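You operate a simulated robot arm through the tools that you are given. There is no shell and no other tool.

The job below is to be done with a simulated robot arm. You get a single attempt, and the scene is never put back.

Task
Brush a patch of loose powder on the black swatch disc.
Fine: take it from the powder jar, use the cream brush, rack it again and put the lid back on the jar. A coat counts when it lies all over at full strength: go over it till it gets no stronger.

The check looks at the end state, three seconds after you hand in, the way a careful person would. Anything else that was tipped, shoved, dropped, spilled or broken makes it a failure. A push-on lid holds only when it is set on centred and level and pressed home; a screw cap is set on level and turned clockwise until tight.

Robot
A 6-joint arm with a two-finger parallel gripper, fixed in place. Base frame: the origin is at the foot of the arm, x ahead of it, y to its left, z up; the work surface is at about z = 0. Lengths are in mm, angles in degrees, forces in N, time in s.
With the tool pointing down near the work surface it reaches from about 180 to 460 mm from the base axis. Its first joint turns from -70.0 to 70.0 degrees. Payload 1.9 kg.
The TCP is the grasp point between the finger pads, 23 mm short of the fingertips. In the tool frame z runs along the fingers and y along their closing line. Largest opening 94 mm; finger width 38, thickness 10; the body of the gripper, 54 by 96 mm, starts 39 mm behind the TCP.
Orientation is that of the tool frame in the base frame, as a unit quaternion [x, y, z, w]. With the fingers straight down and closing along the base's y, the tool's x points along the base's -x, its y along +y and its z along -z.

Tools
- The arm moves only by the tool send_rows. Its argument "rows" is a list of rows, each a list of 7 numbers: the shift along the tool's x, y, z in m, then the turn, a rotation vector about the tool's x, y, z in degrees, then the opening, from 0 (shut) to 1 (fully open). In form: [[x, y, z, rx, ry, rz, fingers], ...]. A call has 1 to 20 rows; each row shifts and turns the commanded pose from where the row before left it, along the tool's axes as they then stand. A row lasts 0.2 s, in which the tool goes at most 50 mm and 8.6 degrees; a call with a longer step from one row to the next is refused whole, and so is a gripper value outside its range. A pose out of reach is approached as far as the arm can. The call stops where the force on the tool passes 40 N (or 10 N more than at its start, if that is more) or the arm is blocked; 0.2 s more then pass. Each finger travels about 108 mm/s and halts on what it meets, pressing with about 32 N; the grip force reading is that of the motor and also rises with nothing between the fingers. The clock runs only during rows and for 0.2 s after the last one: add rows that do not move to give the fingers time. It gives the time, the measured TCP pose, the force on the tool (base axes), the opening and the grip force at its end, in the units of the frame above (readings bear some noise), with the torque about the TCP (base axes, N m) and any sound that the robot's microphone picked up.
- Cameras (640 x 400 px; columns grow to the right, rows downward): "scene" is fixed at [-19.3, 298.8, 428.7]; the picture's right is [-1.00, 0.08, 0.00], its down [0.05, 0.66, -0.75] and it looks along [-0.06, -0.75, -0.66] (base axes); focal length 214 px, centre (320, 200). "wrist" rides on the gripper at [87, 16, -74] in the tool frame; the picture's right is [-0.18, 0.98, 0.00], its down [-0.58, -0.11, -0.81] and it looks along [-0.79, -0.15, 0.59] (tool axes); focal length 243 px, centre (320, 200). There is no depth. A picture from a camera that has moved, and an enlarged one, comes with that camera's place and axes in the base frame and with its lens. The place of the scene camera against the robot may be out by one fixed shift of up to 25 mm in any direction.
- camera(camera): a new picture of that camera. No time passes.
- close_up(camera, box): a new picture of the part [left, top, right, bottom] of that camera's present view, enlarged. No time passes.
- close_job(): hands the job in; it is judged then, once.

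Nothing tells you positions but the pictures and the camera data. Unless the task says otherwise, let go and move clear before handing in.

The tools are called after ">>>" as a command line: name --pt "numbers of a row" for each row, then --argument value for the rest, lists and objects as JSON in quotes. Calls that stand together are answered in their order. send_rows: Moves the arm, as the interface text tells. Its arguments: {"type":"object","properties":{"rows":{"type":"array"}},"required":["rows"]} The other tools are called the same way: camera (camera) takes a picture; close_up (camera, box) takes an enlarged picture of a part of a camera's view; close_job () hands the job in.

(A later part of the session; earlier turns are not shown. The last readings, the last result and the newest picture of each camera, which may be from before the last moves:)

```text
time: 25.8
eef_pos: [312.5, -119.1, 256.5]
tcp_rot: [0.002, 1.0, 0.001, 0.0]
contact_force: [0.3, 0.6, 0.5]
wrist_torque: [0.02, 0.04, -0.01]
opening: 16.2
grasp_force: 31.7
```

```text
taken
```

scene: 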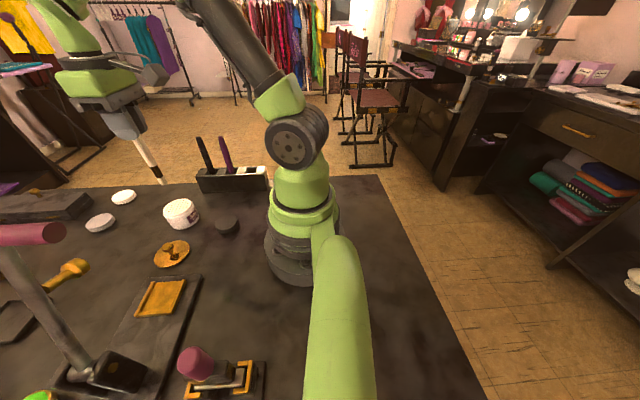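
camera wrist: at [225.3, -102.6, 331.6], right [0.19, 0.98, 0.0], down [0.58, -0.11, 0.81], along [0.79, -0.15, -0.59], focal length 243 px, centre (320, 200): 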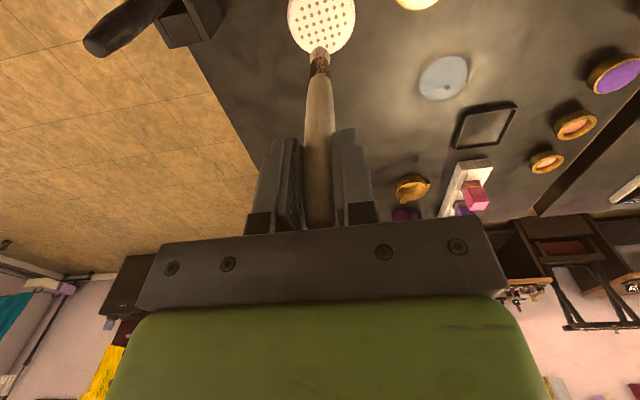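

The brush is over the sifter. I'll lower it quickly to just above, then step down gently until I feel contact.

>>> send_rows --pt "-0.001 0.001 0.02 0 0 0 0.05" --pt "0 0 0.02 0 0 0 0.05" --pt "0 0 0.015 0 0 0 0.05" --pt "0 0 0 0 0 0 0.05"

>>> camera --camera "wrist"

>>> close_up --camera "scene" --box '[140, 170, 220, 230]'

```text
time: 26.8
eef_pos: [313.7, -117.4, 200.4]
tcp_rot: [0.0, 1.0, 0.001, 0.001]
contact_force: [0.2, 0.2, -0.9]
wrist_torque: [0.01, 0.0, -0.01]
opening: 15.9
grasp_force: 31.8
```

```text
taken
camera wrist: at [227.0, -100.9, 277.3], right [0.19, 0.98, 0.0], down [0.58, -0.11, 0.81], along [0.79, -0.15, -0.59], focal length 243 px, centre (320, 200)
```

wrist: 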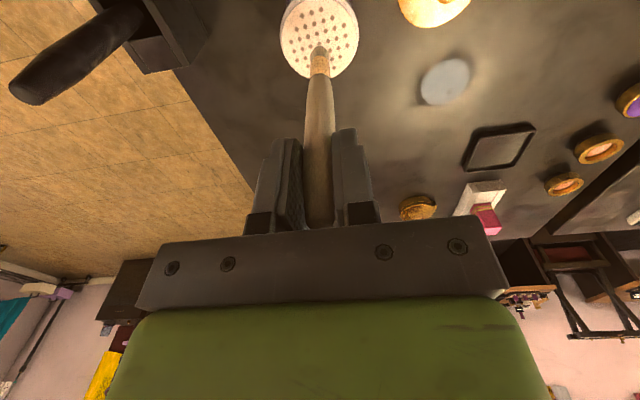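

```text
6.67 times, centred on (180, 200) of scene
camera zoom: at [-19.3, 298.8, 428.7], right [-1.0, 0.08, 0.0], down [0.05, 0.66, -0.75], along [-0.06, -0.75, -0.66], focal length 1430 px, centre (1253, 200)
```

zoom: 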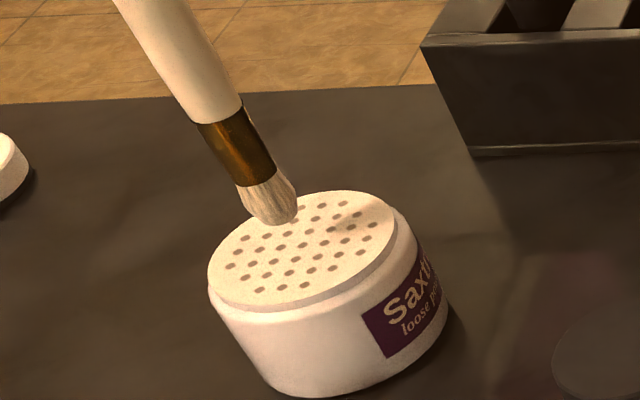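

The bristles are about 8 mm above the sifter. I'm stepping down now.

>>> send_rows --pt "0 0 0.003 0 0 0 0.05" --pt "0 0 0.003 0 0 0 0.05" --pt "0 0 0.002 0 0 0 0.05"

>>> close_up --camera "scene" --box '[140, 170, 220, 230]'

```text
time: 27.6
eef_pos: [313.0, -118.7, 194.4]
tcp_rot: [0.002, 1.0, -0.001, 0.001]
contact_force: [0.2, 0.4, -0.1]
wrist_torque: [-0.03, 0.0, -0.02]
opening: 16.1
grasp_force: 32.2
```

```text
6.67 times, centred on (180, 200) of scene
camera zoom: at [-19.3, 298.8, 428.7], right [-1.0, 0.08, 0.0], down [0.05, 0.66, -0.75], along [-0.06, -0.75, -0.66], focal length 1430 px, centre (1253, 200)
```

zoom: 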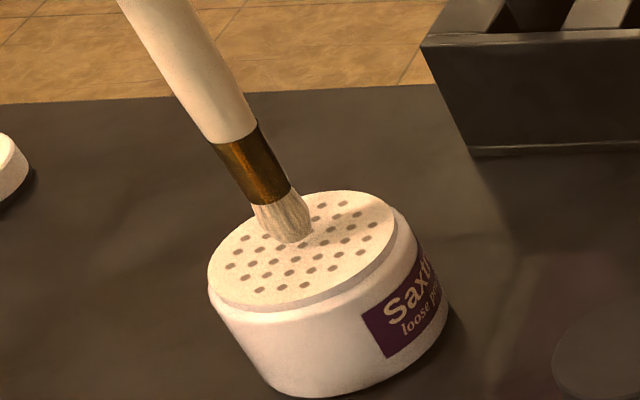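

>>> send_rows --pt "0 0 0.0015 0 0 0 0.05" --pt "0 0 0.0015 0 0 0 0.05"

>>> close_up --camera "scene" --box '[140, 170, 220, 230]'

```text
time: 28.2
eef_pos: [313.7, -118.3, 191.5]
tcp_rot: [0.002, 1.0, 0.0, 0.0]
contact_force: [0.3, -0.1, -0.6]
wrist_torque: [-0.02, -0.03, -0.02]
opening: 16.1
grasp_force: 32.1
```

```text
6.67 times, centred on (180, 200) of scene
camera zoom: at [-19.3, 298.8, 428.7], right [-1.0, 0.08, 0.0], down [0.05, 0.66, -0.75], along [-0.06, -0.75, -0.66], focal length 1430 px, centre (1253, 200)
```

zoom: 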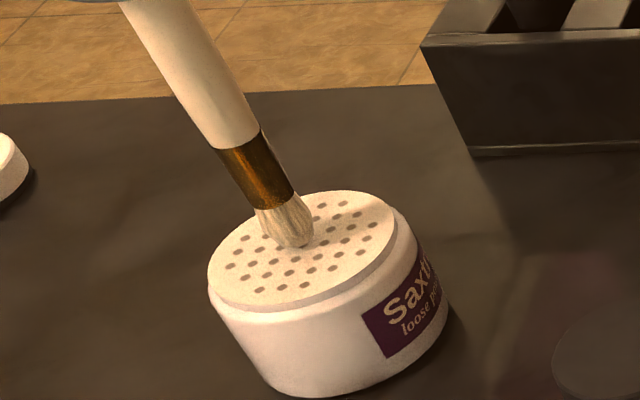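

>>> send_rows --pt "0 0 0.0015 0 0 0 0.05" --pt "0 0 0 0 0 0 0.05"

>>> send_rows --pt "0 0 0.0015 0 0 0 0.05" --pt "0 0 0 0 0 0 0.05"

>>> close_up --camera "scene" --box '[140, 170, 220, 230]'

```text
time: 28.8
eef_pos: [314.9, -118.5, 190.9]
tcp_rot: [0.0, 1.0, 0.001, 0.002]
contact_force: [-2.5, 0.7, 21.2]
wrist_torque: [0.04, 0.34, 0.04]
opening: 16.3
grasp_force: 32.2
```

```text
time: 29.4
eef_pos: [313.4, -119.3, 189.5]
tcp_rot: [0.001, 1.0, 0.001, 0.002]
contact_force: [3.0, 0.3, 21.3]
wrist_torque: [0.07, -0.38, 0.03]
opening: 16.1
grasp_force: 31.5
```

```text
6.67 times, centred on (180, 200) of scene
camera zoom: at [-19.4, 298.8, 428.7], right [-1.0, 0.08, 0.0], down [0.05, 0.66, -0.75], along [-0.06, -0.75, -0.66], focal length 1430 px, centre (1253, 200)
```

zoom: 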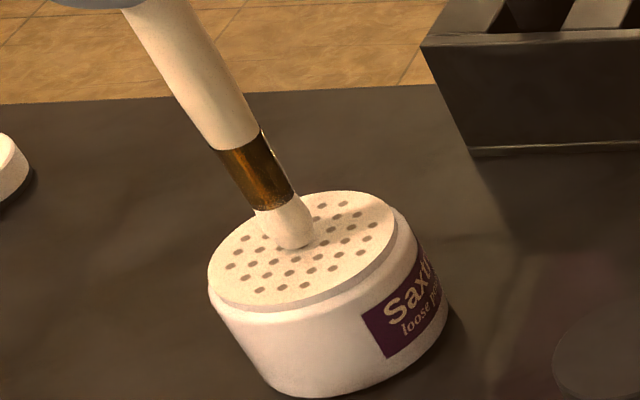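

The bristles touched the sifter and changed to a smooth pale look, so they seem loaded. I'll lift off and inspect the bristles and the jar.

>>> send_rows --pt "0 0 -0.004 0 0 0 0.05" --pt "0 0 -0.02 0 0 0 0.05" --pt "0 0 -0.03 0 0 0 0.05" --pt "0 0 0 0 0 0 0.05"

>>> close_up --camera "scene" --box '[140, 150, 220, 230]'

>>> close_up --camera "wrist" --box '[270, 0, 390, 80]'

```text
time: 30.4
eef_pos: [313.4, -118.5, 244.4]
tcp_rot: [0.0, 1.0, 0.0, 0.0]
contact_force: [-0.2, -0.4, 0.0]
wrist_torque: [0.0, 0.0, -0.02]
opening: 15.8
grasp_force: 32.2
```

```text
5.00 times, centred on (180, 190) of scene
camera zoom: at [-19.3, 298.8, 428.7], right [-1.0, 0.08, 0.0], down [0.05, 0.66, -0.75], along [-0.06, -0.75, -0.66], focal length 1072 px, centre (1020, 250)
```

zoom: 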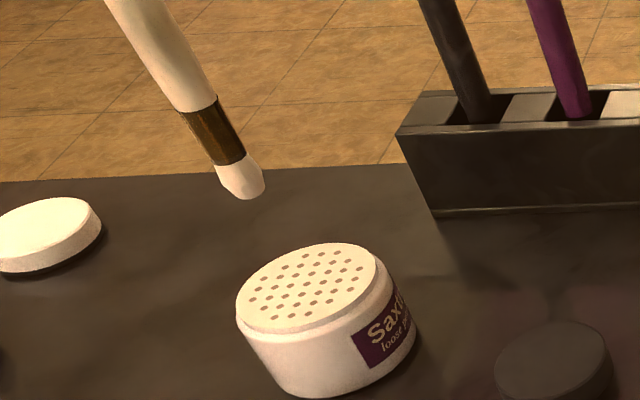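

```text
5.00 times, centred on (330, 40) of wrist
camera zoom: at [226.5, -101.2, 319.4], right [0.19, 0.98, 0.0], down [0.58, -0.11, 0.81], along [0.79, -0.15, -0.59], focal length 1213 px, centre (270, 1000)
```

zoom: 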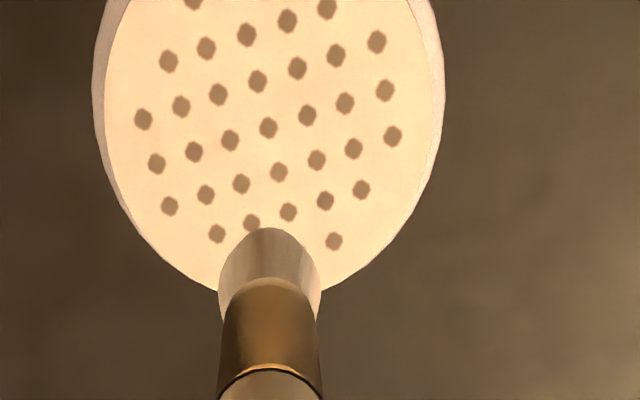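

The bristles carry white powder. Next I'll move over the black disc at about (197,-89) and line up there.

>>> send_rows --pt "0.029 0.0073 0 0 0 0 0.05" --pt "0.029 0.0073 0 0 0 0 0.05" --pt "0.029 0.0073 0 0 0 0 0.05" --pt "0.029 0.0073 0 0 0 0 0.05" --pt "0 0 0.02 0 0 0 0.05" --pt "0 0 0.02 0 0 0 0.05" --pt "0 0 0.02 0 0 0 0.05" --pt "0 0 0 0 0 0 0.05"

>>> camera --camera "wrist"

>>> close_up --camera "scene" --box '[180, 160, 276, 250]'

```text
time: 32.2
eef_pos: [198.1, -89.0, 181.0]
tcp_rot: [0.001, 1.0, 0.0, 0.0]
contact_force: [0.1, 0.1, 0.3]
wrist_torque: [0.01, -0.01, 0.04]
opening: 16.0
grasp_force: 31.7
```

```text
taken
camera wrist: at [110.3, -72.8, 256.9], right [0.19, 0.98, 0.0], down [0.58, -0.11, 0.81], along [0.79, -0.15, -0.59], focal length 243 px, centre (320, 200)
```

wrist: 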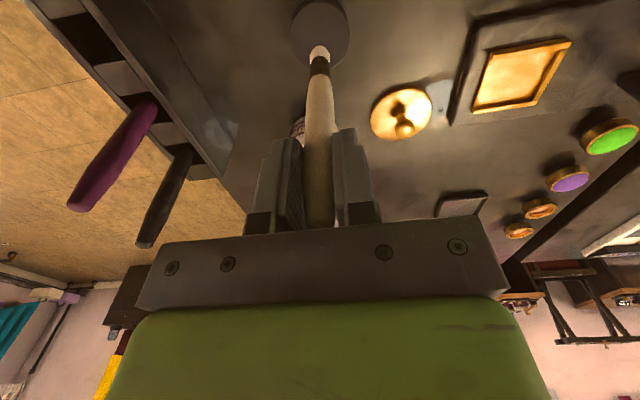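

```text
4.44 times, centred on (228, 205) of scene
camera zoom: at [-19.3, 298.8, 428.7], right [-1.0, 0.08, 0.0], down [0.05, 0.66, -0.75], along [-0.06, -0.75, -0.66], focal length 953 px, centre (729, 178)
```

zoom: 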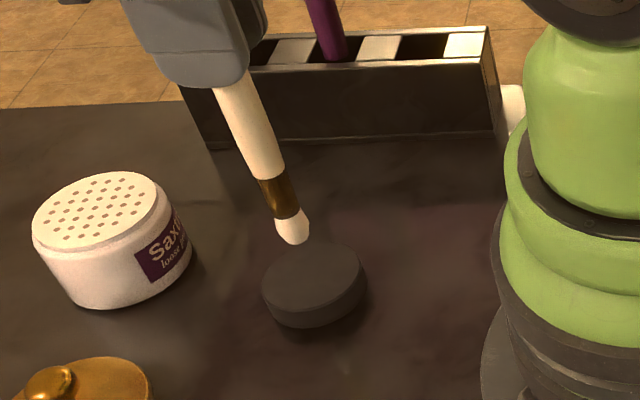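

>>> close_up --camera "wrist" --box '[270, 0, 370, 80]'

>>> close_up --camera "scene" --box '[204, 190, 268, 240]'

```text
5.00 times, centred on (320, 40) of wrist
camera zoom: at [110.3, -72.8, 256.9], right [0.19, 0.98, 0.0], down [0.58, -0.11, 0.81], along [0.79, -0.15, -0.59], focal length 1213 px, centre (320, 1000)
```

zoom: 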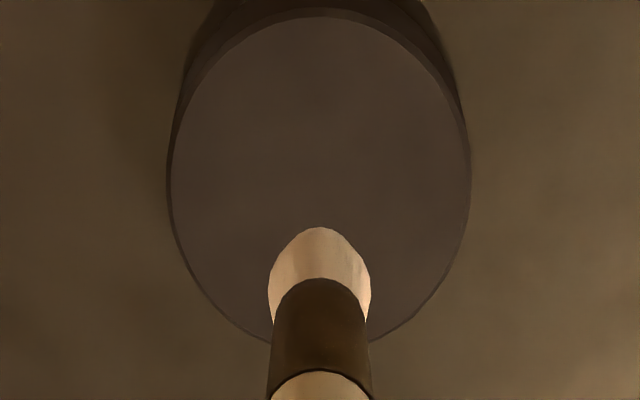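

```text
8.00 times, centred on (236, 215) of scene
camera zoom: at [-19.3, 298.8, 428.7], right [-1.0, 0.08, 0.0], down [0.05, 0.66, -0.75], along [-0.06, -0.75, -0.66], focal length 1716 px, centre (992, 80)
```

zoom: 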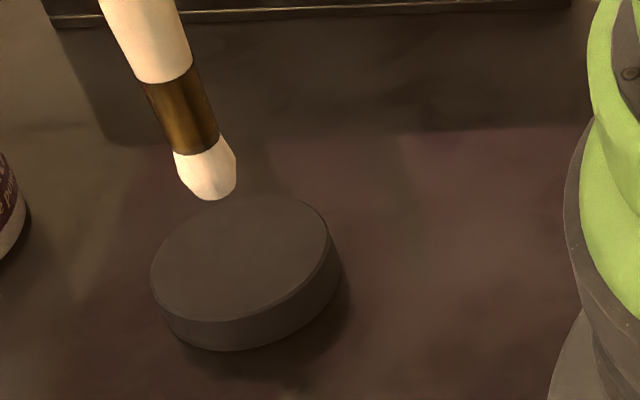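

The disc is centred at about (198,-88.8) with a radius of about 25.7 mm, right under the brush. I'll lower in steps until the bristles just touch.

>>> send_rows --pt "0 0 0.015 0 0 0 0.05" --pt "0 0 0.008 0 0 0 0.05" --pt "0 0 0.003 0 0 0 0.05" --pt "0 0 0 0 0 0 0.05"

>>> close_up --camera "scene" --box '[204, 190, 268, 240]'

```text
time: 33.2
eef_pos: [198.1, -88.1, 155.8]
tcp_rot: [0.0, 1.0, 0.0, 0.0]
contact_force: [0.5, 0.3, -1.0]
wrist_torque: [0.0, 0.03, 0.03]
opening: 16.4
grasp_force: 31.4
```

```text
8.00 times, centred on (236, 215) of scene
camera zoom: at [-19.3, 298.8, 428.7], right [-1.0, 0.08, 0.0], down [0.05, 0.66, -0.75], along [-0.06, -0.75, -0.66], focal length 1716 px, centre (992, 80)
```

zoom: 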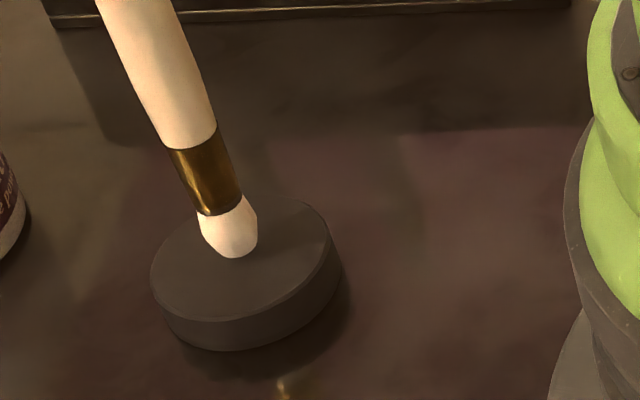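

>>> send_rows --pt "0 0 0.001 0 0 0 0.05" --pt "0 0 0 0 0 0 0.05"

>>> send_rows --pt "0 0 0.001 0 0 0 0.05" --pt "0 0 0 0 0 0 0.05"

>>> close_up --camera "scene" --box '[204, 190, 268, 240]'

```text
time: 33.8
eef_pos: [198.5, -89.6, 155.4]
tcp_rot: [0.001, 1.0, 0.0, 0.0]
contact_force: [-0.2, -0.7, -0.3]
wrist_torque: [0.0, 0.02, -0.02]
opening: 16.0
grasp_force: 32.2
```

```text
time: 34.4
eef_pos: [197.8, -89.3, 154.3]
tcp_rot: [0.001, 1.0, 0.001, 0.0]
contact_force: [0.8, -0.3, -0.4]
wrist_torque: [-0.01, 0.06, -0.04]
opening: 16.1
grasp_force: 31.8
```

```text
8.00 times, centred on (236, 215) of scene
camera zoom: at [-19.3, 298.8, 428.7], right [-1.0, 0.08, 0.0], down [0.05, 0.66, -0.75], along [-0.06, -0.75, -0.66], focal length 1716 px, centre (992, 80)
```

zoom: 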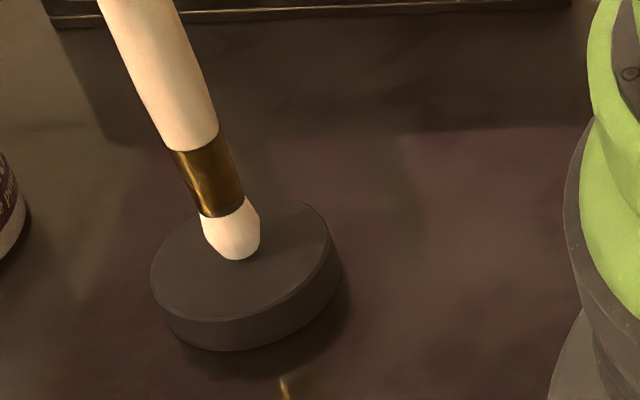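

>>> send_rows --pt "0 0 0.001 0 0 0 0.05" --pt "0 0 0 0 0 0 0.05"

>>> send_rows --pt "0 0 0.001 0 0 0 0.05" --pt "0 0 0 0 0 0 0.05"

>>> close_up --camera "scene" --box '[204, 190, 268, 240]'

```text
time: 35.0
eef_pos: [198.6, -89.4, 154.7]
tcp_rot: [0.001, 1.0, 0.0, 0.003]
contact_force: [-0.7, -0.3, 23.9]
wrist_torque: [-0.04, 0.1, -0.01]
opening: 16.0
grasp_force: 32.0
```

```text
time: 35.6
eef_pos: [198.4, -90.1, 153.8]
tcp_rot: [0.002, 1.0, 0.0, 0.002]
contact_force: [2.0, 0.9, 22.6]
wrist_torque: [0.07, -0.29, 0.0]
opening: 15.9
grasp_force: 31.8
```

```text
8.00 times, centred on (236, 215) of scene
camera zoom: at [-19.4, 298.8, 428.7], right [-1.0, 0.08, 0.0], down [0.05, 0.66, -0.75], along [-0.06, -0.75, -0.66], focal length 1716 px, centre (992, 80)
```

zoom: 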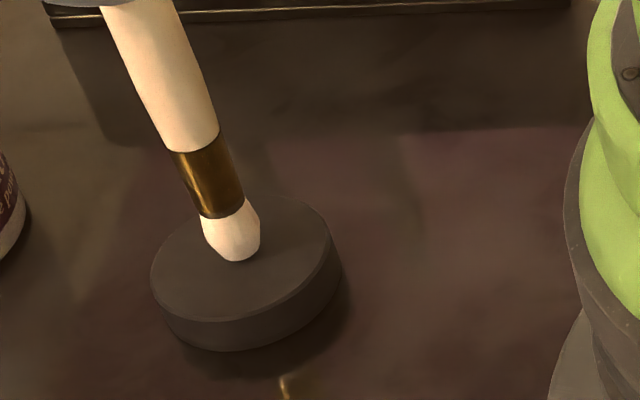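

The bristles now press on the disc at about 22 N. I'll back off about half a millimetre for a lighter touch and read the force.

>>> send_rows --pt "0 0 -0.0005 0 0 0 0.05" --pt "0 0 0 0 0 0 0.05"

>>> send_rows --pt "0 0 -0.0003 0 0 0 0.05" --pt "0 0 0 0 0 0 0.05"

```text
time: 36.2
eef_pos: [197.6, -89.7, 153.2]
tcp_rot: [0.001, 1.0, 0.001, 0.0]
contact_force: [2.4, -1.2, 6.2]
wrist_torque: [-0.06, -0.36, -0.03]
opening: 16.1
grasp_force: 31.5
```

```text
time: 36.8
eef_pos: [197.7, -88.3, 154.3]
tcp_rot: [0.0, 1.0, 0.001, 0.0]
contact_force: [-0.9, -1.8, 0.8]
wrist_torque: [-0.16, 0.08, -0.03]
opening: 16.3
grasp_force: 31.8
```

Half a millimetre of pressing gives about 6 N. I'll go back to that light contact and make a first stroke along y to see how powder transfers.

>>> send_rows --pt "0 0 0.0004 0 0 0 0.05" --pt "0 0.004 0 0 0 0 0.05" --pt "0 0.004 0 0 0 0 0.05" --pt "0 0.004 0 0 0 0 0.05" --pt "0 0.004 0 0 0 0 0.05" --pt "0 -0.004 0 0 0 0 0.05" --pt "0 -0.004 0 0 0 0 0.05" --pt "0 -0.004 0 0 0 0 0.05" --pt "0 -0.004 0 0 0 0 0.05"

>>> close_up --camera "scene" --box '[204, 190, 268, 240]'

>>> close_up --camera "wrist" --box '[270, 0, 370, 80]'

```text
time: 38.8
eef_pos: [196.8, -88.2, 151.7]
tcp_rot: [0.001, 1.0, 0.001, -0.001]
contact_force: [-0.5, 10.7, 14.6]
wrist_torque: [1.45, 0.01, 0.02]
opening: 17.5
grasp_force: 31.7
```

```text
8.00 times, centred on (236, 215) of scene
camera zoom: at [-19.4, 298.8, 428.7], right [-1.0, 0.08, 0.0], down [0.05, 0.66, -0.75], along [-0.06, -0.75, -0.66], focal length 1716 px, centre (992, 80)
```

zoom: 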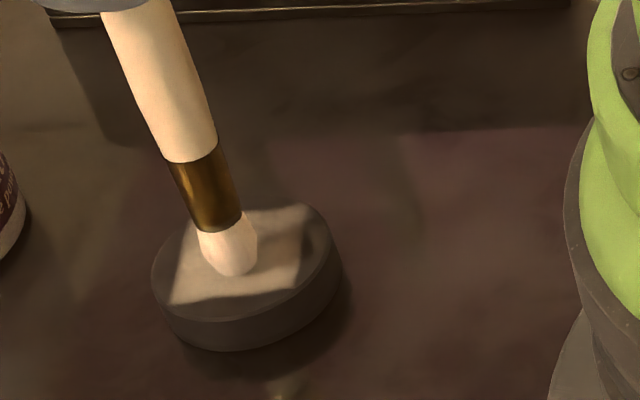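

```text
5.00 times, centred on (320, 40) of wrist
camera zoom: at [110.0, -72.1, 227.7], right [0.19, 0.98, 0.0], down [0.58, -0.11, 0.81], along [0.79, -0.15, -0.59], focal length 1213 px, centre (320, 1000)
```

zoom: 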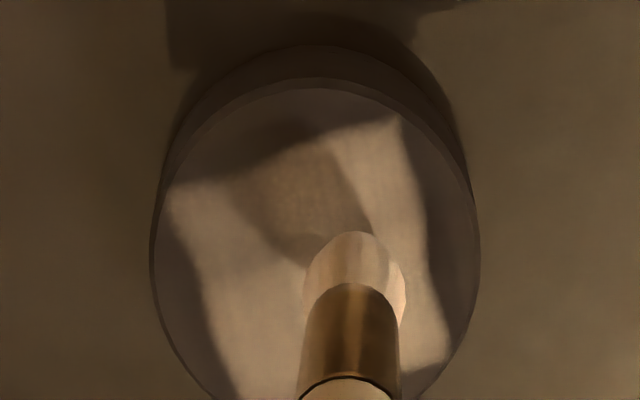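

Powder transfers as a squarish patch, and the brush leaned a little from friction. I'll lift off and check the brush angle, the coverage and the disc position.

>>> send_rows --pt "0 0 -0.002 0 0 0 0.05" --pt "0 0 -0.02 0 0 0 0.05" --pt "0 0 -0.02 0 0 0 0.05" --pt "0 0 -0.02 0 0 0 0.05" --pt "0 0 0 0 0 0 0.05"

>>> close_up --camera "scene" --box '[204, 190, 268, 240]'

>>> close_up --camera "wrist" --box '[270, 0, 370, 80]'

>>> camera --camera "wrist"

```text
time: 40.0
eef_pos: [197.2, -88.7, 214.6]
tcp_rot: [0.001, 1.0, 0.0, 0.0]
contact_force: [-0.4, -0.1, -0.8]
wrist_torque: [-0.02, -0.04, -0.01]
opening: 16.2
grasp_force: 31.9
```

```text
8.00 times, centred on (236, 215) of scene
camera zoom: at [-19.3, 298.8, 428.7], right [-1.0, 0.08, 0.0], down [0.05, 0.66, -0.75], along [-0.06, -0.75, -0.66], focal length 1716 px, centre (992, 80)
```

zoom: 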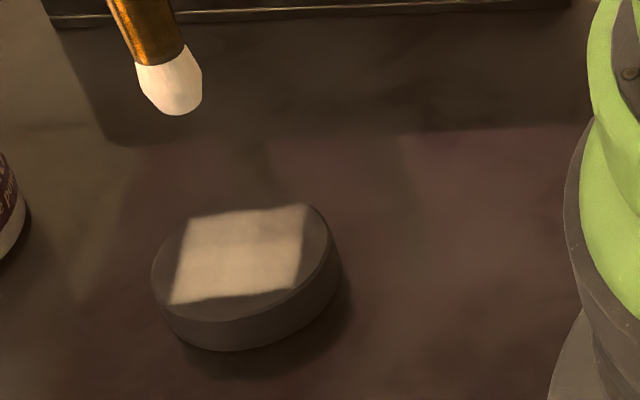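

```text
5.00 times, centred on (320, 40) of wrist
camera zoom: at [109.2, -72.5, 289.4], right [0.19, 0.98, 0.0], down [0.58, -0.11, 0.81], along [0.79, -0.15, -0.59], focal length 1213 px, centre (320, 1000)
```

zoom: 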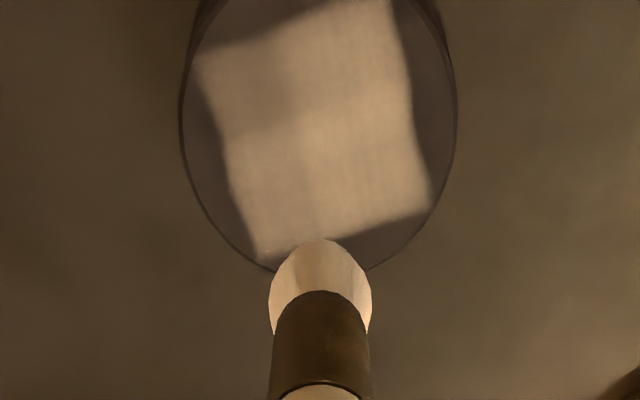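

```text
taken
camera wrist: at [109.2, -72.5, 289.4], right [0.19, 0.98, 0.0], down [0.58, -0.11, 0.81], along [0.79, -0.15, -0.59], focal length 243 px, centre (320, 200)
```

wrist: 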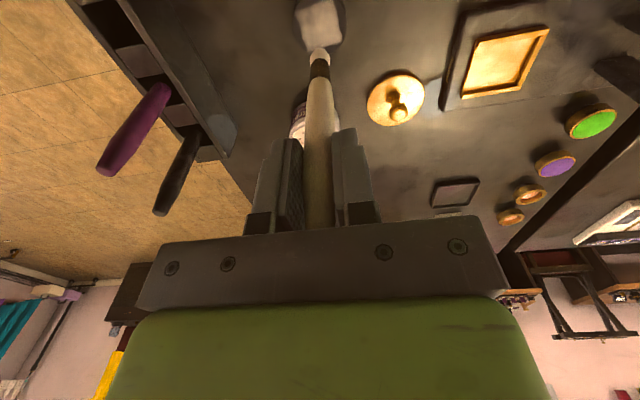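

The square patch in the middle of the disc is partly coated and fairly even, and the brush is straight and still white. I'll cover the whole patch in a raster with lighter contact, starting at its near corner.

>>> send_rows --pt "0.012 -0.014 0.02 0 0 0 0.05" --pt "0 0 0.02 0 0 0 0.05" --pt "0 0 0.015 0 0 0 0.05" --pt "0 0 0.005 0 0 0 0.05" --pt "0 0 0.0012 0 0 0 0.05" --pt "0 0 0 0 0 0 0.05"

>>> close_up --camera "scene" --box '[204, 190, 268, 240]'

```text
time: 41.4
eef_pos: [184.8, -103.6, 153.1]
tcp_rot: [0.0, 1.0, 0.0, 0.0]
contact_force: [-0.2, 0.8, 0.1]
wrist_torque: [0.02, -0.02, 0.03]
opening: 16.1
grasp_force: 32.3
```

```text
8.00 times, centred on (236, 215) of scene
camera zoom: at [-19.3, 298.8, 428.7], right [-1.0, 0.08, 0.0], down [0.05, 0.66, -0.75], along [-0.06, -0.75, -0.66], focal length 1716 px, centre (992, 80)
```

zoom: 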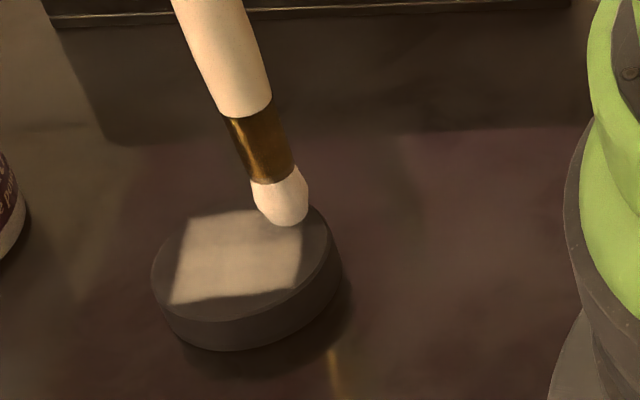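

>>> send_rows --pt "0 0 0.0004 0 0 0 0.05" --pt "0 0 0 0 0 0 0.05"

>>> send_rows --pt "0 0 0.0004 0 0 0 0.05" --pt "0 0 0 0 0 0 0.05"

```text
time: 42.0
eef_pos: [185.0, -102.6, 151.9]
tcp_rot: [0.001, 1.0, 0.0, 0.001]
contact_force: [0.0, 0.1, -0.1]
wrist_torque: [-0.02, -0.02, -0.03]
opening: 15.9
grasp_force: 31.8
```

```text
time: 42.6
eef_pos: [185.5, -102.5, 152.7]
tcp_rot: [0.001, 1.0, 0.0, 0.002]
contact_force: [-1.6, 0.8, 7.0]
wrist_torque: [0.06, 0.17, 0.04]
opening: 16.3
grasp_force: 31.8
```

Contact is light at about 7 N. I'll raster three passes along y, stepping 6 mm in x.

>>> send_rows --pt "0 0.0056 0 0 0 0 0.05" --pt "0 0.0056 0 0 0 0 0.05" --pt "0 0.0056 0 0 0 0 0.05" --pt "0 0.0056 0 0 0 0 0.05" --pt "0 0.0056 0 0 0 0 0.05" --pt "-0.006 0 0 0 0 0 0.05" --pt "0 -0.0056 0 0 0 0 0.05" --pt "0 -0.0056 0 0 0 0 0.05" --pt "0 -0.0056 0 0 0 0 0.05" --pt "0 -0.0056 0 0 0 0 0.05" --pt "0 -0.0056 0 0 0 0 0.05"

>>> close_up --camera "scene" --box '[204, 190, 268, 240]'

>>> close_up --camera "wrist" --box '[270, 0, 370, 80]'

```text
time: 45.0
eef_pos: [192.7, -103.3, 154.7]
tcp_rot: [0.001, 1.0, 0.0, 0.0]
contact_force: [0.1, -0.1, -0.2]
wrist_torque: [0.0, 0.0, 0.01]
opening: 16.3
grasp_force: 32.4
```

```text
8.00 times, centred on (236, 215) of scene
camera zoom: at [-19.3, 298.8, 428.7], right [-1.0, 0.08, 0.0], down [0.05, 0.66, -0.75], along [-0.06, -0.75, -0.66], focal length 1716 px, centre (992, 80)
```

zoom: 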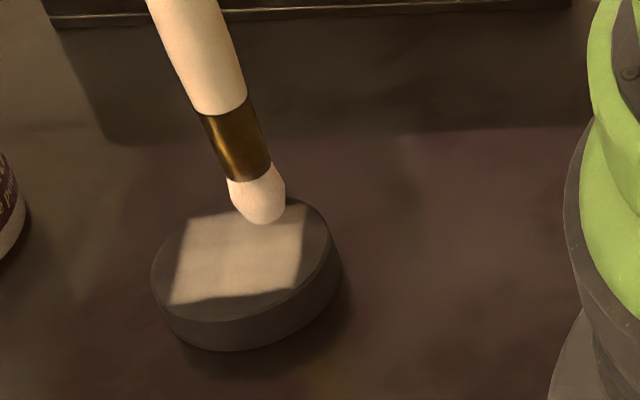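

```text
5.00 times, centred on (320, 40) of wrist
camera zoom: at [104.9, -86.8, 229.0], right [0.19, 0.98, 0.0], down [0.58, -0.11, 0.81], along [0.79, -0.15, -0.59], focal length 1213 px, centre (320, 1000)
```

zoom: 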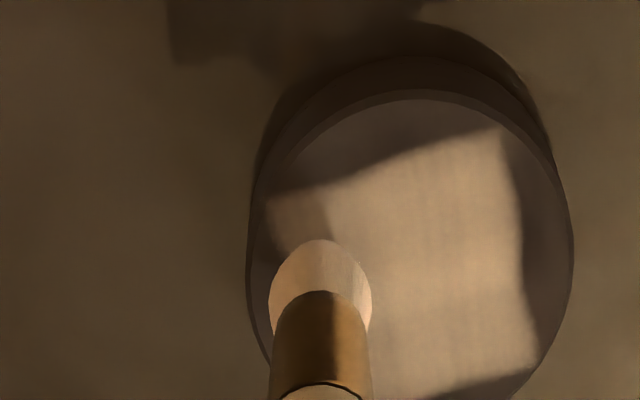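

The patch is getting lighter, but contact was lost as the brush eased up slightly in the grip. I'll re-establish contact and continue, lowering a touch as needed.

>>> send_rows --pt "0 0 0.0006 0 0 0 0.05" --pt "0 0 0 0 0 0 0.05"

>>> send_rows --pt "0 0 0.0004 0 0 0 0.05" --pt "0 0 0 0 0 0 0.05"

```text
time: 45.6
eef_pos: [191.6, -103.3, 153.1]
tcp_rot: [0.001, 1.0, 0.0, 0.0]
contact_force: [-0.3, 0.1, -0.6]
wrist_torque: [-0.02, 0.03, -0.01]
opening: 15.8
grasp_force: 32.0
```

```text
time: 46.2
eef_pos: [191.0, -102.9, 152.4]
tcp_rot: [0.002, 1.0, -0.001, 0.0]
contact_force: [1.0, -0.8, 2.5]
wrist_torque: [-0.03, 0.04, 0.01]
opening: 15.9
grasp_force: 32.3
```

>>> send_rows --pt "0 0 0.0003 0 0 0 0.05" --pt "0 0.0056 0.0001 0 0 0 0.05" --pt "0 0.0056 0.0001 0 0 0 0.05" --pt "0 0.0056 0.0001 0 0 0 0.05" --pt "0 0.0056 0.0001 0 0 0 0.05" --pt "0 0.0056 0.0001 0 0 0 0.05"

>>> close_up --camera "scene" --box '[204, 190, 268, 240]'

```text
time: 47.6
eef_pos: [190.4, -73.1, 150.2]
tcp_rot: [0.001, 1.0, 0.0, -0.002]
contact_force: [1.8, -0.2, 3.2]
wrist_torque: [0.02, -0.14, 0.0]
opening: 16.2
grasp_force: 31.7
```

```text
8.00 times, centred on (236, 215) of scene
camera zoom: at [-19.3, 298.8, 428.7], right [-1.0, 0.08, 0.0], down [0.05, 0.66, -0.75], along [-0.06, -0.75, -0.66], focal length 1716 px, centre (992, 80)
```

zoom: 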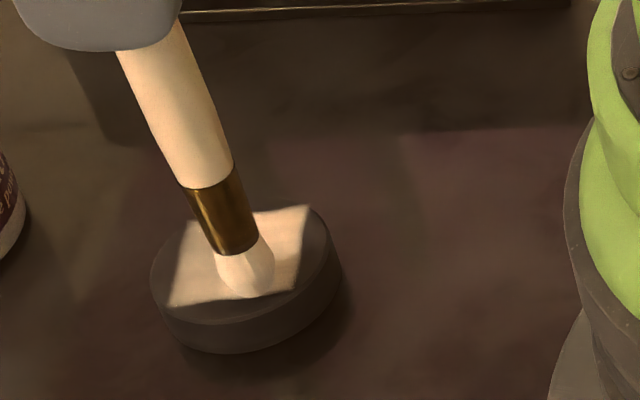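

Contact held through that pass. I'll continue the next columns.

>>> send_rows --pt "-0.006 0 0.0002 0 0 0 0.05" --pt "0 -0.0056 0.0001 0 0 0 0.05" --pt "0 -0.0056 0.0001 0 0 0 0.05" --pt "0 -0.0056 0.0001 0 0 0 0.05" --pt "0 -0.0056 0.0001 0 0 0 0.05" --pt "0 -0.0056 0.0001 0 0 0 0.05"

>>> send_rows --pt "-0.006 0 0.0002 0 0 0 0.05" --pt "0 0.0056 0.0001 0 0 0 0.05" --pt "0 0.0056 0.0001 0 0 0 0.05" --pt "0 0.0056 0.0001 0 0 0 0.05" --pt "0 0.0056 0.0001 0 0 0 0.05" --pt "0 0.0056 0.0001 0 0 0 0.05"

>>> close_up --camera "scene" --box '[204, 190, 268, 240]'

>>> close_up --camera "wrist" --box '[270, 0, 370, 80]'

```text
time: 49.0
eef_pos: [197.8, -102.8, 150.2]
tcp_rot: [0.001, 1.0, 0.0, 0.0]
contact_force: [0.2, 3.7, 5.8]
wrist_torque: [0.47, 0.03, 0.0]
opening: 15.9
grasp_force: 32.4
```

```text
time: 50.4
eef_pos: [203.8, -73.3, 150.3]
tcp_rot: [0.001, 1.0, 0.0, 0.001]
contact_force: [2.5, -5.9, 9.1]
wrist_torque: [-0.84, -0.19, 0.01]
opening: 16.3
grasp_force: 31.8
```

```text
8.00 times, centred on (236, 215) of scene
camera zoom: at [-19.4, 298.8, 428.7], right [-1.0, 0.08, 0.0], down [0.05, 0.66, -0.75], along [-0.06, -0.75, -0.66], focal length 1716 px, centre (992, 80)
```

zoom: 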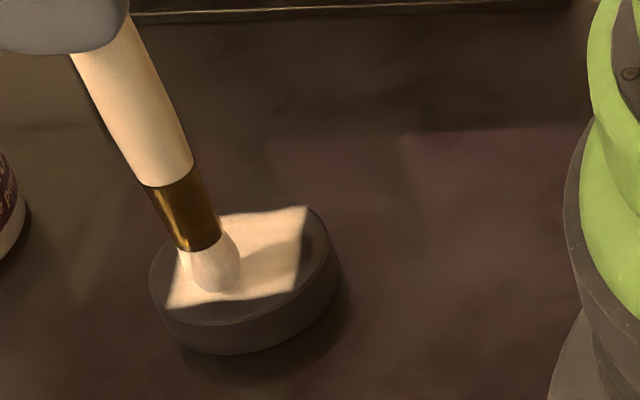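

```text
5.00 times, centred on (320, 40) of wrist
camera zoom: at [116.3, -58.0, 224.8], right [0.19, 0.98, 0.0], down [0.58, -0.11, 0.81], along [0.79, -0.15, -0.59], focal length 1213 px, centre (320, 1000)
```

zoom: 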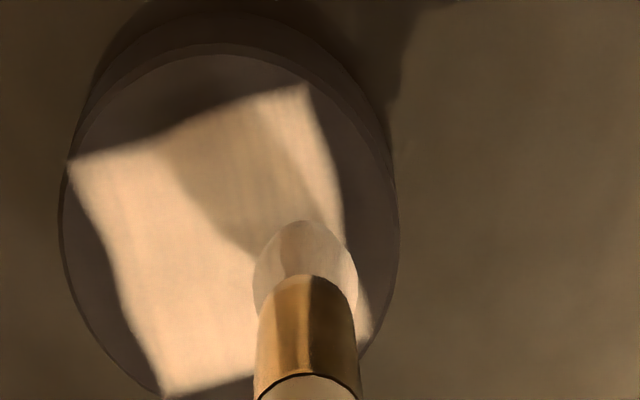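

The coat is clearly getting stronger. I'll do the last column at the far side and then sweep back.

>>> send_rows --pt "-0.006 0 0.0001 0 0 0 0.05" --pt "0 -0.0056 0 0 0 0 0.05" --pt "0 -0.0056 0 0 0 0 0.05" --pt "0 -0.0056 0 0 0 0 0.05" --pt "0 -0.0056 0 0 0 0 0.05" --pt "0 -0.0056 0 0 0 0 0.05"

>>> send_rows --pt "0.006 0 0.0001 0 0 0 0.05" --pt "0 0.0056 0 0 0 0 0.05" --pt "0 0.0056 0 0 0 0 0.05" --pt "0 0.0056 0 0 0 0 0.05" --pt "0 0.0056 0 0 0 0 0.05" --pt "0 0.0056 0 0 0 0 0.05" --pt "0.006 0 0.0001 0 0 0 0.05" --pt "0 -0.0056 0 0 0 0 0.05" --pt "0 -0.0056 0 0 0 0 0.05" --pt "0 -0.0056 0 0 0 0 0.05" --pt "0 -0.0056 0 0 0 0 0.05" --pt "0 -0.0056 0 0 0 0 0.05"

>>> close_up --camera "scene" --box '[204, 190, 268, 240]'

>>> close_up --camera "wrist" --box '[270, 0, 370, 80]'

```text
time: 51.8
eef_pos: [209.4, -102.9, 149.4]
tcp_rot: [0.001, 1.0, 0.0, -0.001]
contact_force: [-0.5, -0.3, -0.3]
wrist_torque: [-0.01, 0.02, 0.01]
opening: 15.9
grasp_force: 31.7
```

```text
time: 54.4
eef_pos: [198.9, -104.0, 149.9]
tcp_rot: [0.0, 1.0, 0.0, 0.0]
contact_force: [0.2, -0.4, -0.1]
wrist_torque: [-0.02, 0.01, 0.0]
opening: 15.9
grasp_force: 32.4
```

```text
8.00 times, centred on (236, 215) of scene
camera zoom: at [-19.3, 298.8, 428.7], right [-1.0, 0.08, 0.0], down [0.05, 0.66, -0.75], along [-0.06, -0.75, -0.66], focal length 1716 px, centre (992, 80)
```

zoom: 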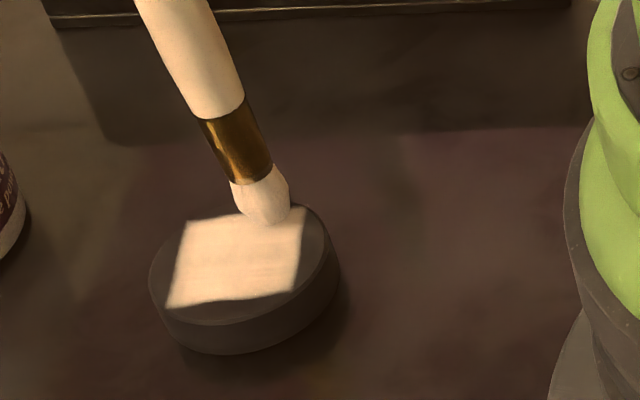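

```text
5.00 times, centred on (320, 40) of wrist
camera zoom: at [110.6, -86.3, 224.8], right [0.19, 0.98, 0.0], down [0.58, -0.11, 0.81], along [0.79, -0.15, -0.59], focal length 1213 px, centre (320, 1000)
```

zoom: 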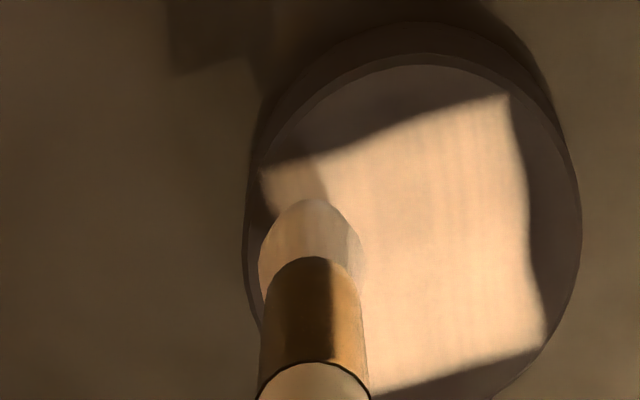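

The patch is bright with faint banding. I'll lift off, inspect it unshadowed, and then reload from the sifter.

>>> send_rows --pt "0 0 -0.004 0 0 0 0.05" --pt "0 0 -0.03 0 0 0 0.05" --pt "0 0 -0.03 0 0 0 0.05" --pt "0 0 -0.03 0 0 0 0.05" --pt "0 0 0 0 0 0 0.05"

>>> close_up --camera "scene" --box '[204, 190, 268, 240]'

>>> close_up --camera "wrist" --box '[270, 0, 390, 80]'

>>> close_up --camera "scene" --box '[180, 120, 276, 210]'

```text
time: 55.6
eef_pos: [195.8, -104.2, 243.5]
tcp_rot: [0.002, 1.0, 0.0, 0.0]
contact_force: [-0.3, -1.1, -0.4]
wrist_torque: [-0.01, -0.02, 0.02]
opening: 16.4
grasp_force: 32.0
```

```text
8.00 times, centred on (236, 215) of scene
camera zoom: at [-19.3, 298.8, 428.7], right [-1.0, 0.08, 0.0], down [0.05, 0.66, -0.75], along [-0.06, -0.75, -0.66], focal length 1716 px, centre (992, 80)
```

zoom: 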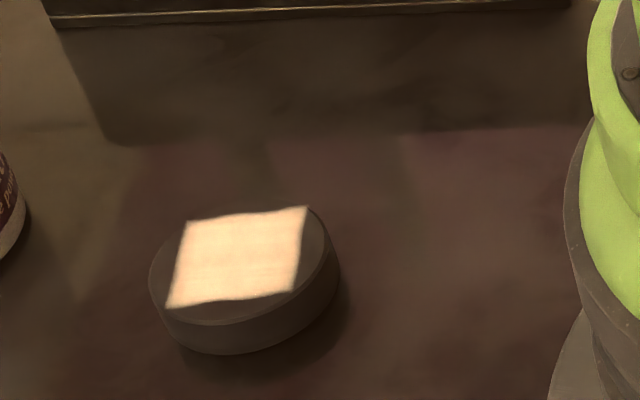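

```text
5.00 times, centred on (330, 40) of wrist
camera zoom: at [110.3, -87.1, 318.4], right [0.19, 0.98, 0.0], down [0.58, -0.11, 0.81], along [0.79, -0.15, -0.59], focal length 1213 px, centre (270, 1000)
```

zoom: 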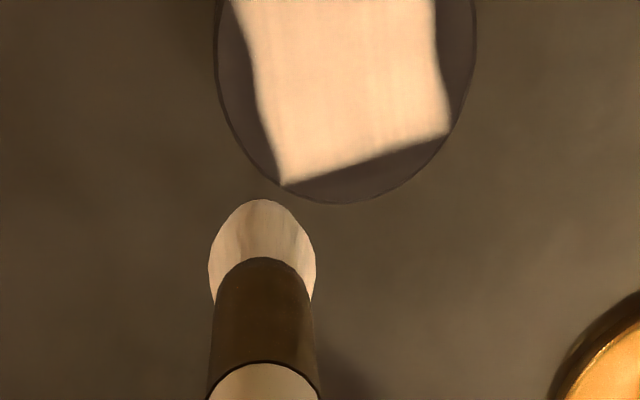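

```text
4.44 times, centred on (228, 165) of scene
camera zoom: at [-19.3, 298.8, 428.7], right [-1.0, 0.08, 0.0], down [0.05, 0.66, -0.75], along [-0.06, -0.75, -0.66], focal length 953 px, centre (729, 356)
```

zoom: 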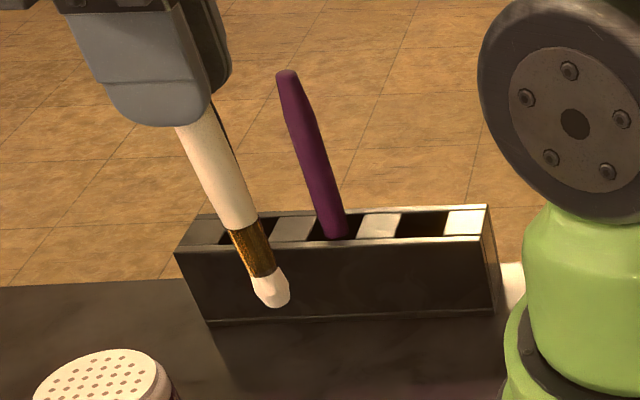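

The patch is almost full strength with slight unevenness, and the bristles look thinner in powder. I'll reload at the sifter.

>>> send_rows --pt "-0.029 -0.0035 0 0 0 0 0.05" --pt "-0.029 -0.0035 0 0 0 0 0.05" --pt "-0.029 -0.0035 0 0 0 0 0.05" --pt "-0.0295 -0.0035 0 0 0 0 0.05" --pt "0 0 0.02 0 0 0 0.05" --pt "0 0 0.02 0 0 0 0.05" --pt "0 0 0.008 0 0 0 0.05" --pt "0 0 0 0 0 0 0.05"

>>> close_up --camera "scene" --box '[140, 170, 220, 230]'

```text
time: 57.4
eef_pos: [314.0, -117.4, 194.9]
tcp_rot: [0.001, 1.0, 0.0, -0.001]
contact_force: [-0.4, 0.9, -0.1]
wrist_torque: [0.02, 0.01, -0.01]
opening: 16.2
grasp_force: 32.1
```

```text
6.67 times, centred on (180, 200) of scene
camera zoom: at [-19.3, 298.8, 428.7], right [-1.0, 0.08, 0.0], down [0.05, 0.66, -0.75], along [-0.06, -0.75, -0.66], focal length 1430 px, centre (1253, 200)
```

zoom: 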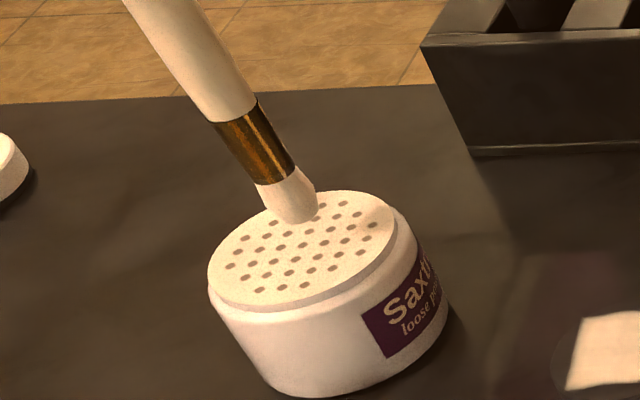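

>>> send_rows --pt "0 0 0.002 0 0 0 0.05" --pt "0 0 0.002 0 0 0 0.05" --pt "0 0 0.001 0 0 0 0.05" --pt "0 0 0 0 0 0 0.05"

>>> send_rows --pt "0 0 0.001 0 0 0 0.05" --pt "0 0 0 0 0 0 0.05"

>>> send_rows --pt "0 0 0.0007 0 0 0 0.05" --pt "0 0 0 0 0 0 0.05"

>>> close_up --camera "scene" --box '[140, 170, 220, 230]'

```text
time: 58.4
eef_pos: [314.9, -117.5, 189.7]
tcp_rot: [0.001, 1.0, 0.0, 0.0]
contact_force: [0.4, 0.3, 0.0]
wrist_torque: [0.03, -0.03, -0.02]
opening: 16.1
grasp_force: 32.0
```

```text
time: 59.0
eef_pos: [314.5, -117.0, 189.0]
tcp_rot: [0.001, 1.0, 0.0, 0.0]
contact_force: [0.4, -0.6, -0.3]
wrist_torque: [0.03, -0.01, -0.01]
opening: 16.0
grasp_force: 31.8
```

```text
time: 59.6
eef_pos: [315.4, -116.8, 188.2]
tcp_rot: [0.001, 1.0, 0.0, -0.001]
contact_force: [0.1, -0.4, 0.0]
wrist_torque: [-0.01, -0.01, 0.01]
opening: 16.0
grasp_force: 31.9
```

```text
6.67 times, centred on (180, 200) of scene
camera zoom: at [-19.3, 298.8, 428.7], right [-1.0, 0.08, 0.0], down [0.05, 0.66, -0.75], along [-0.06, -0.75, -0.66], focal length 1430 px, centre (1253, 200)
```

zoom: 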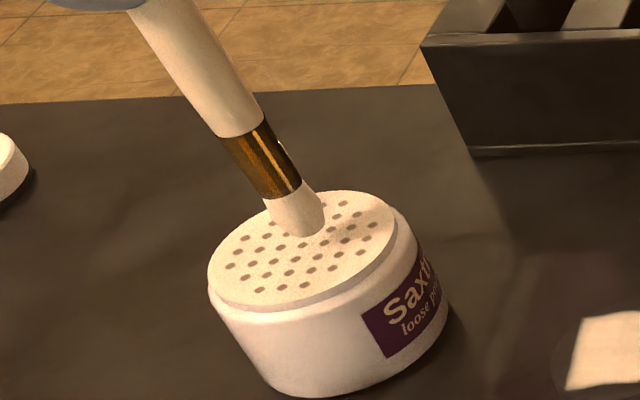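

>>> send_rows --pt "0 0 0.001 0 0 0 0.05" --pt "0 0 0 0 0 0 0.05"

>>> send_rows --pt "0 0 0.001 0 0 0 0.05" --pt "0 0 0 0 0 0 0.05"

>>> send_rows --pt "0 0 0.0005 0 0 0 0.05" --pt "0 0 0 0 0 0 0.05"

>>> close_up --camera "scene" --box '[140, 170, 220, 230]'

```text
time: 60.2
eef_pos: [314.0, -117.1, 186.0]
tcp_rot: [0.0, 1.0, 0.001, 0.0]
contact_force: [0.3, -0.2, -0.5]
wrist_torque: [0.0, 0.0, 0.0]
opening: 16.3
grasp_force: 31.7
```

```text
time: 60.8
eef_pos: [314.3, -119.1, 186.7]
tcp_rot: [0.001, 1.0, 0.0, 0.0]
contact_force: [0.8, -0.5, -0.7]
wrist_torque: [-0.01, 0.01, 0.0]
opening: 16.2
grasp_force: 32.3
```

```text
time: 61.4
eef_pos: [314.3, -117.8, 186.4]
tcp_rot: [0.0, 1.0, 0.0, 0.0]
contact_force: [-0.1, 0.1, 0.2]
wrist_torque: [0.01, 0.0, 0.01]
opening: 16.0
grasp_force: 32.0
```

```text
6.67 times, centred on (180, 200) of scene
camera zoom: at [-19.3, 298.8, 428.7], right [-1.0, 0.08, 0.0], down [0.05, 0.66, -0.75], along [-0.06, -0.75, -0.66], focal length 1430 px, centre (1253, 200)
```

zoom: 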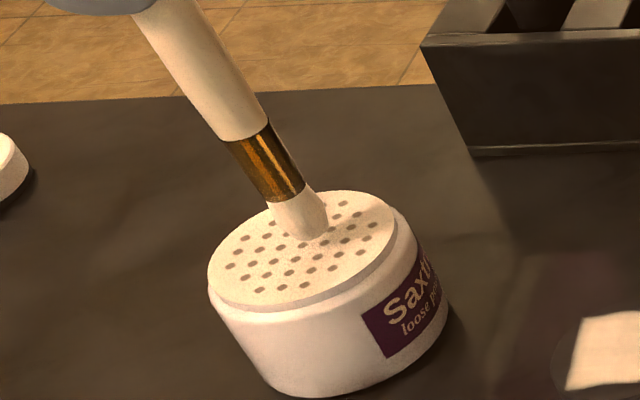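

>>> send_rows --pt "0 0 0.0007 0 0 0 0.05" --pt "0 0 0 0 0 0 0.05"

>>> send_rows --pt "0 0 0.0007 0 0 0 0.05" --pt "0 0 0 0 0 0 0.05"

>>> close_up --camera "scene" --box '[140, 170, 220, 230]'

```text
time: 62.0
eef_pos: [313.9, -117.9, 185.5]
tcp_rot: [0.001, 1.0, 0.001, 0.0]
contact_force: [0.4, -0.3, 0.2]
wrist_torque: [-0.03, 0.01, 0.01]
opening: 16.2
grasp_force: 32.4
```

```text
time: 62.6
eef_pos: [314.1, -118.2, 185.5]
tcp_rot: [0.001, 1.0, 0.0, 0.0]
contact_force: [0.6, 0.5, -0.7]
wrist_torque: [-0.03, -0.01, 0.0]
opening: 16.0
grasp_force: 32.5
```

```text
6.67 times, centred on (180, 200) of scene
camera zoom: at [-19.3, 298.8, 428.7], right [-1.0, 0.08, 0.0], down [0.05, 0.66, -0.75], along [-0.06, -0.75, -0.66], focal length 1430 px, centre (1253, 200)
```

zoom: 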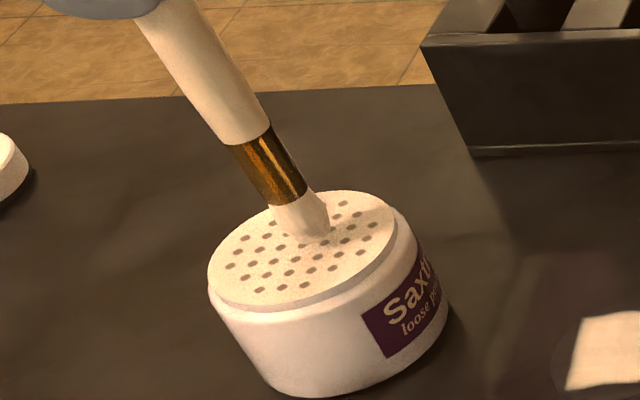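

>>> send_rows --pt "0 0 0.0005 0 0 0 0.05" --pt "0 0 0 0 0 0 0.05"

>>> send_rows --pt "0 0 0.0005 0 0 0 0.05" --pt "0 0 0 0 0 0 0.05"

>>> send_rows --pt "0 0 0.0005 0 0 0 0.05" --pt "0 0 0 0 0 0 0.05"

>>> close_up --camera "scene" --box '[140, 170, 220, 230]'

```text
time: 63.2
eef_pos: [314.5, -116.7, 185.4]
tcp_rot: [0.001, 1.0, 0.0, 0.001]
contact_force: [0.4, 0.8, 0.6]
wrist_torque: [0.0, 0.01, -0.02]
opening: 15.8
grasp_force: 32.0
```

```text
time: 63.8
eef_pos: [314.1, -117.4, 185.0]
tcp_rot: [0.001, 1.0, 0.001, 0.001]
contact_force: [-0.3, 0.7, -0.1]
wrist_torque: [0.02, 0.01, -0.05]
opening: 16.2
grasp_force: 32.2
```

```text
time: 64.4
eef_pos: [313.2, -118.3, 184.0]
tcp_rot: [0.001, 1.0, -0.001, 0.0]
contact_force: [-0.3, 0.2, 0.2]
wrist_torque: [-0.02, 0.0, 0.01]
opening: 16.1
grasp_force: 31.8
```

```text
6.67 times, centred on (180, 200) of scene
camera zoom: at [-19.3, 298.8, 428.7], right [-1.0, 0.08, 0.0], down [0.05, 0.66, -0.75], along [-0.06, -0.75, -0.66], focal length 1430 px, centre (1253, 200)
```

zoom: 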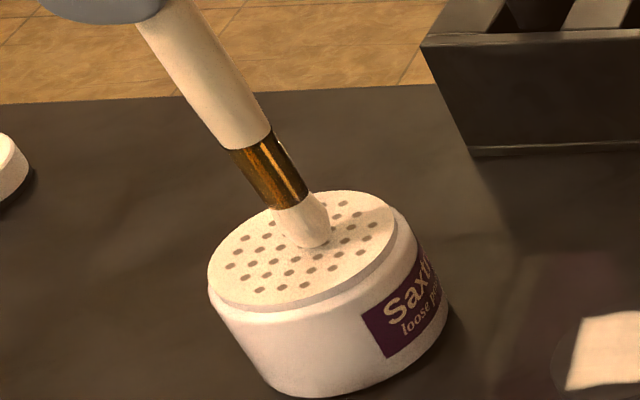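

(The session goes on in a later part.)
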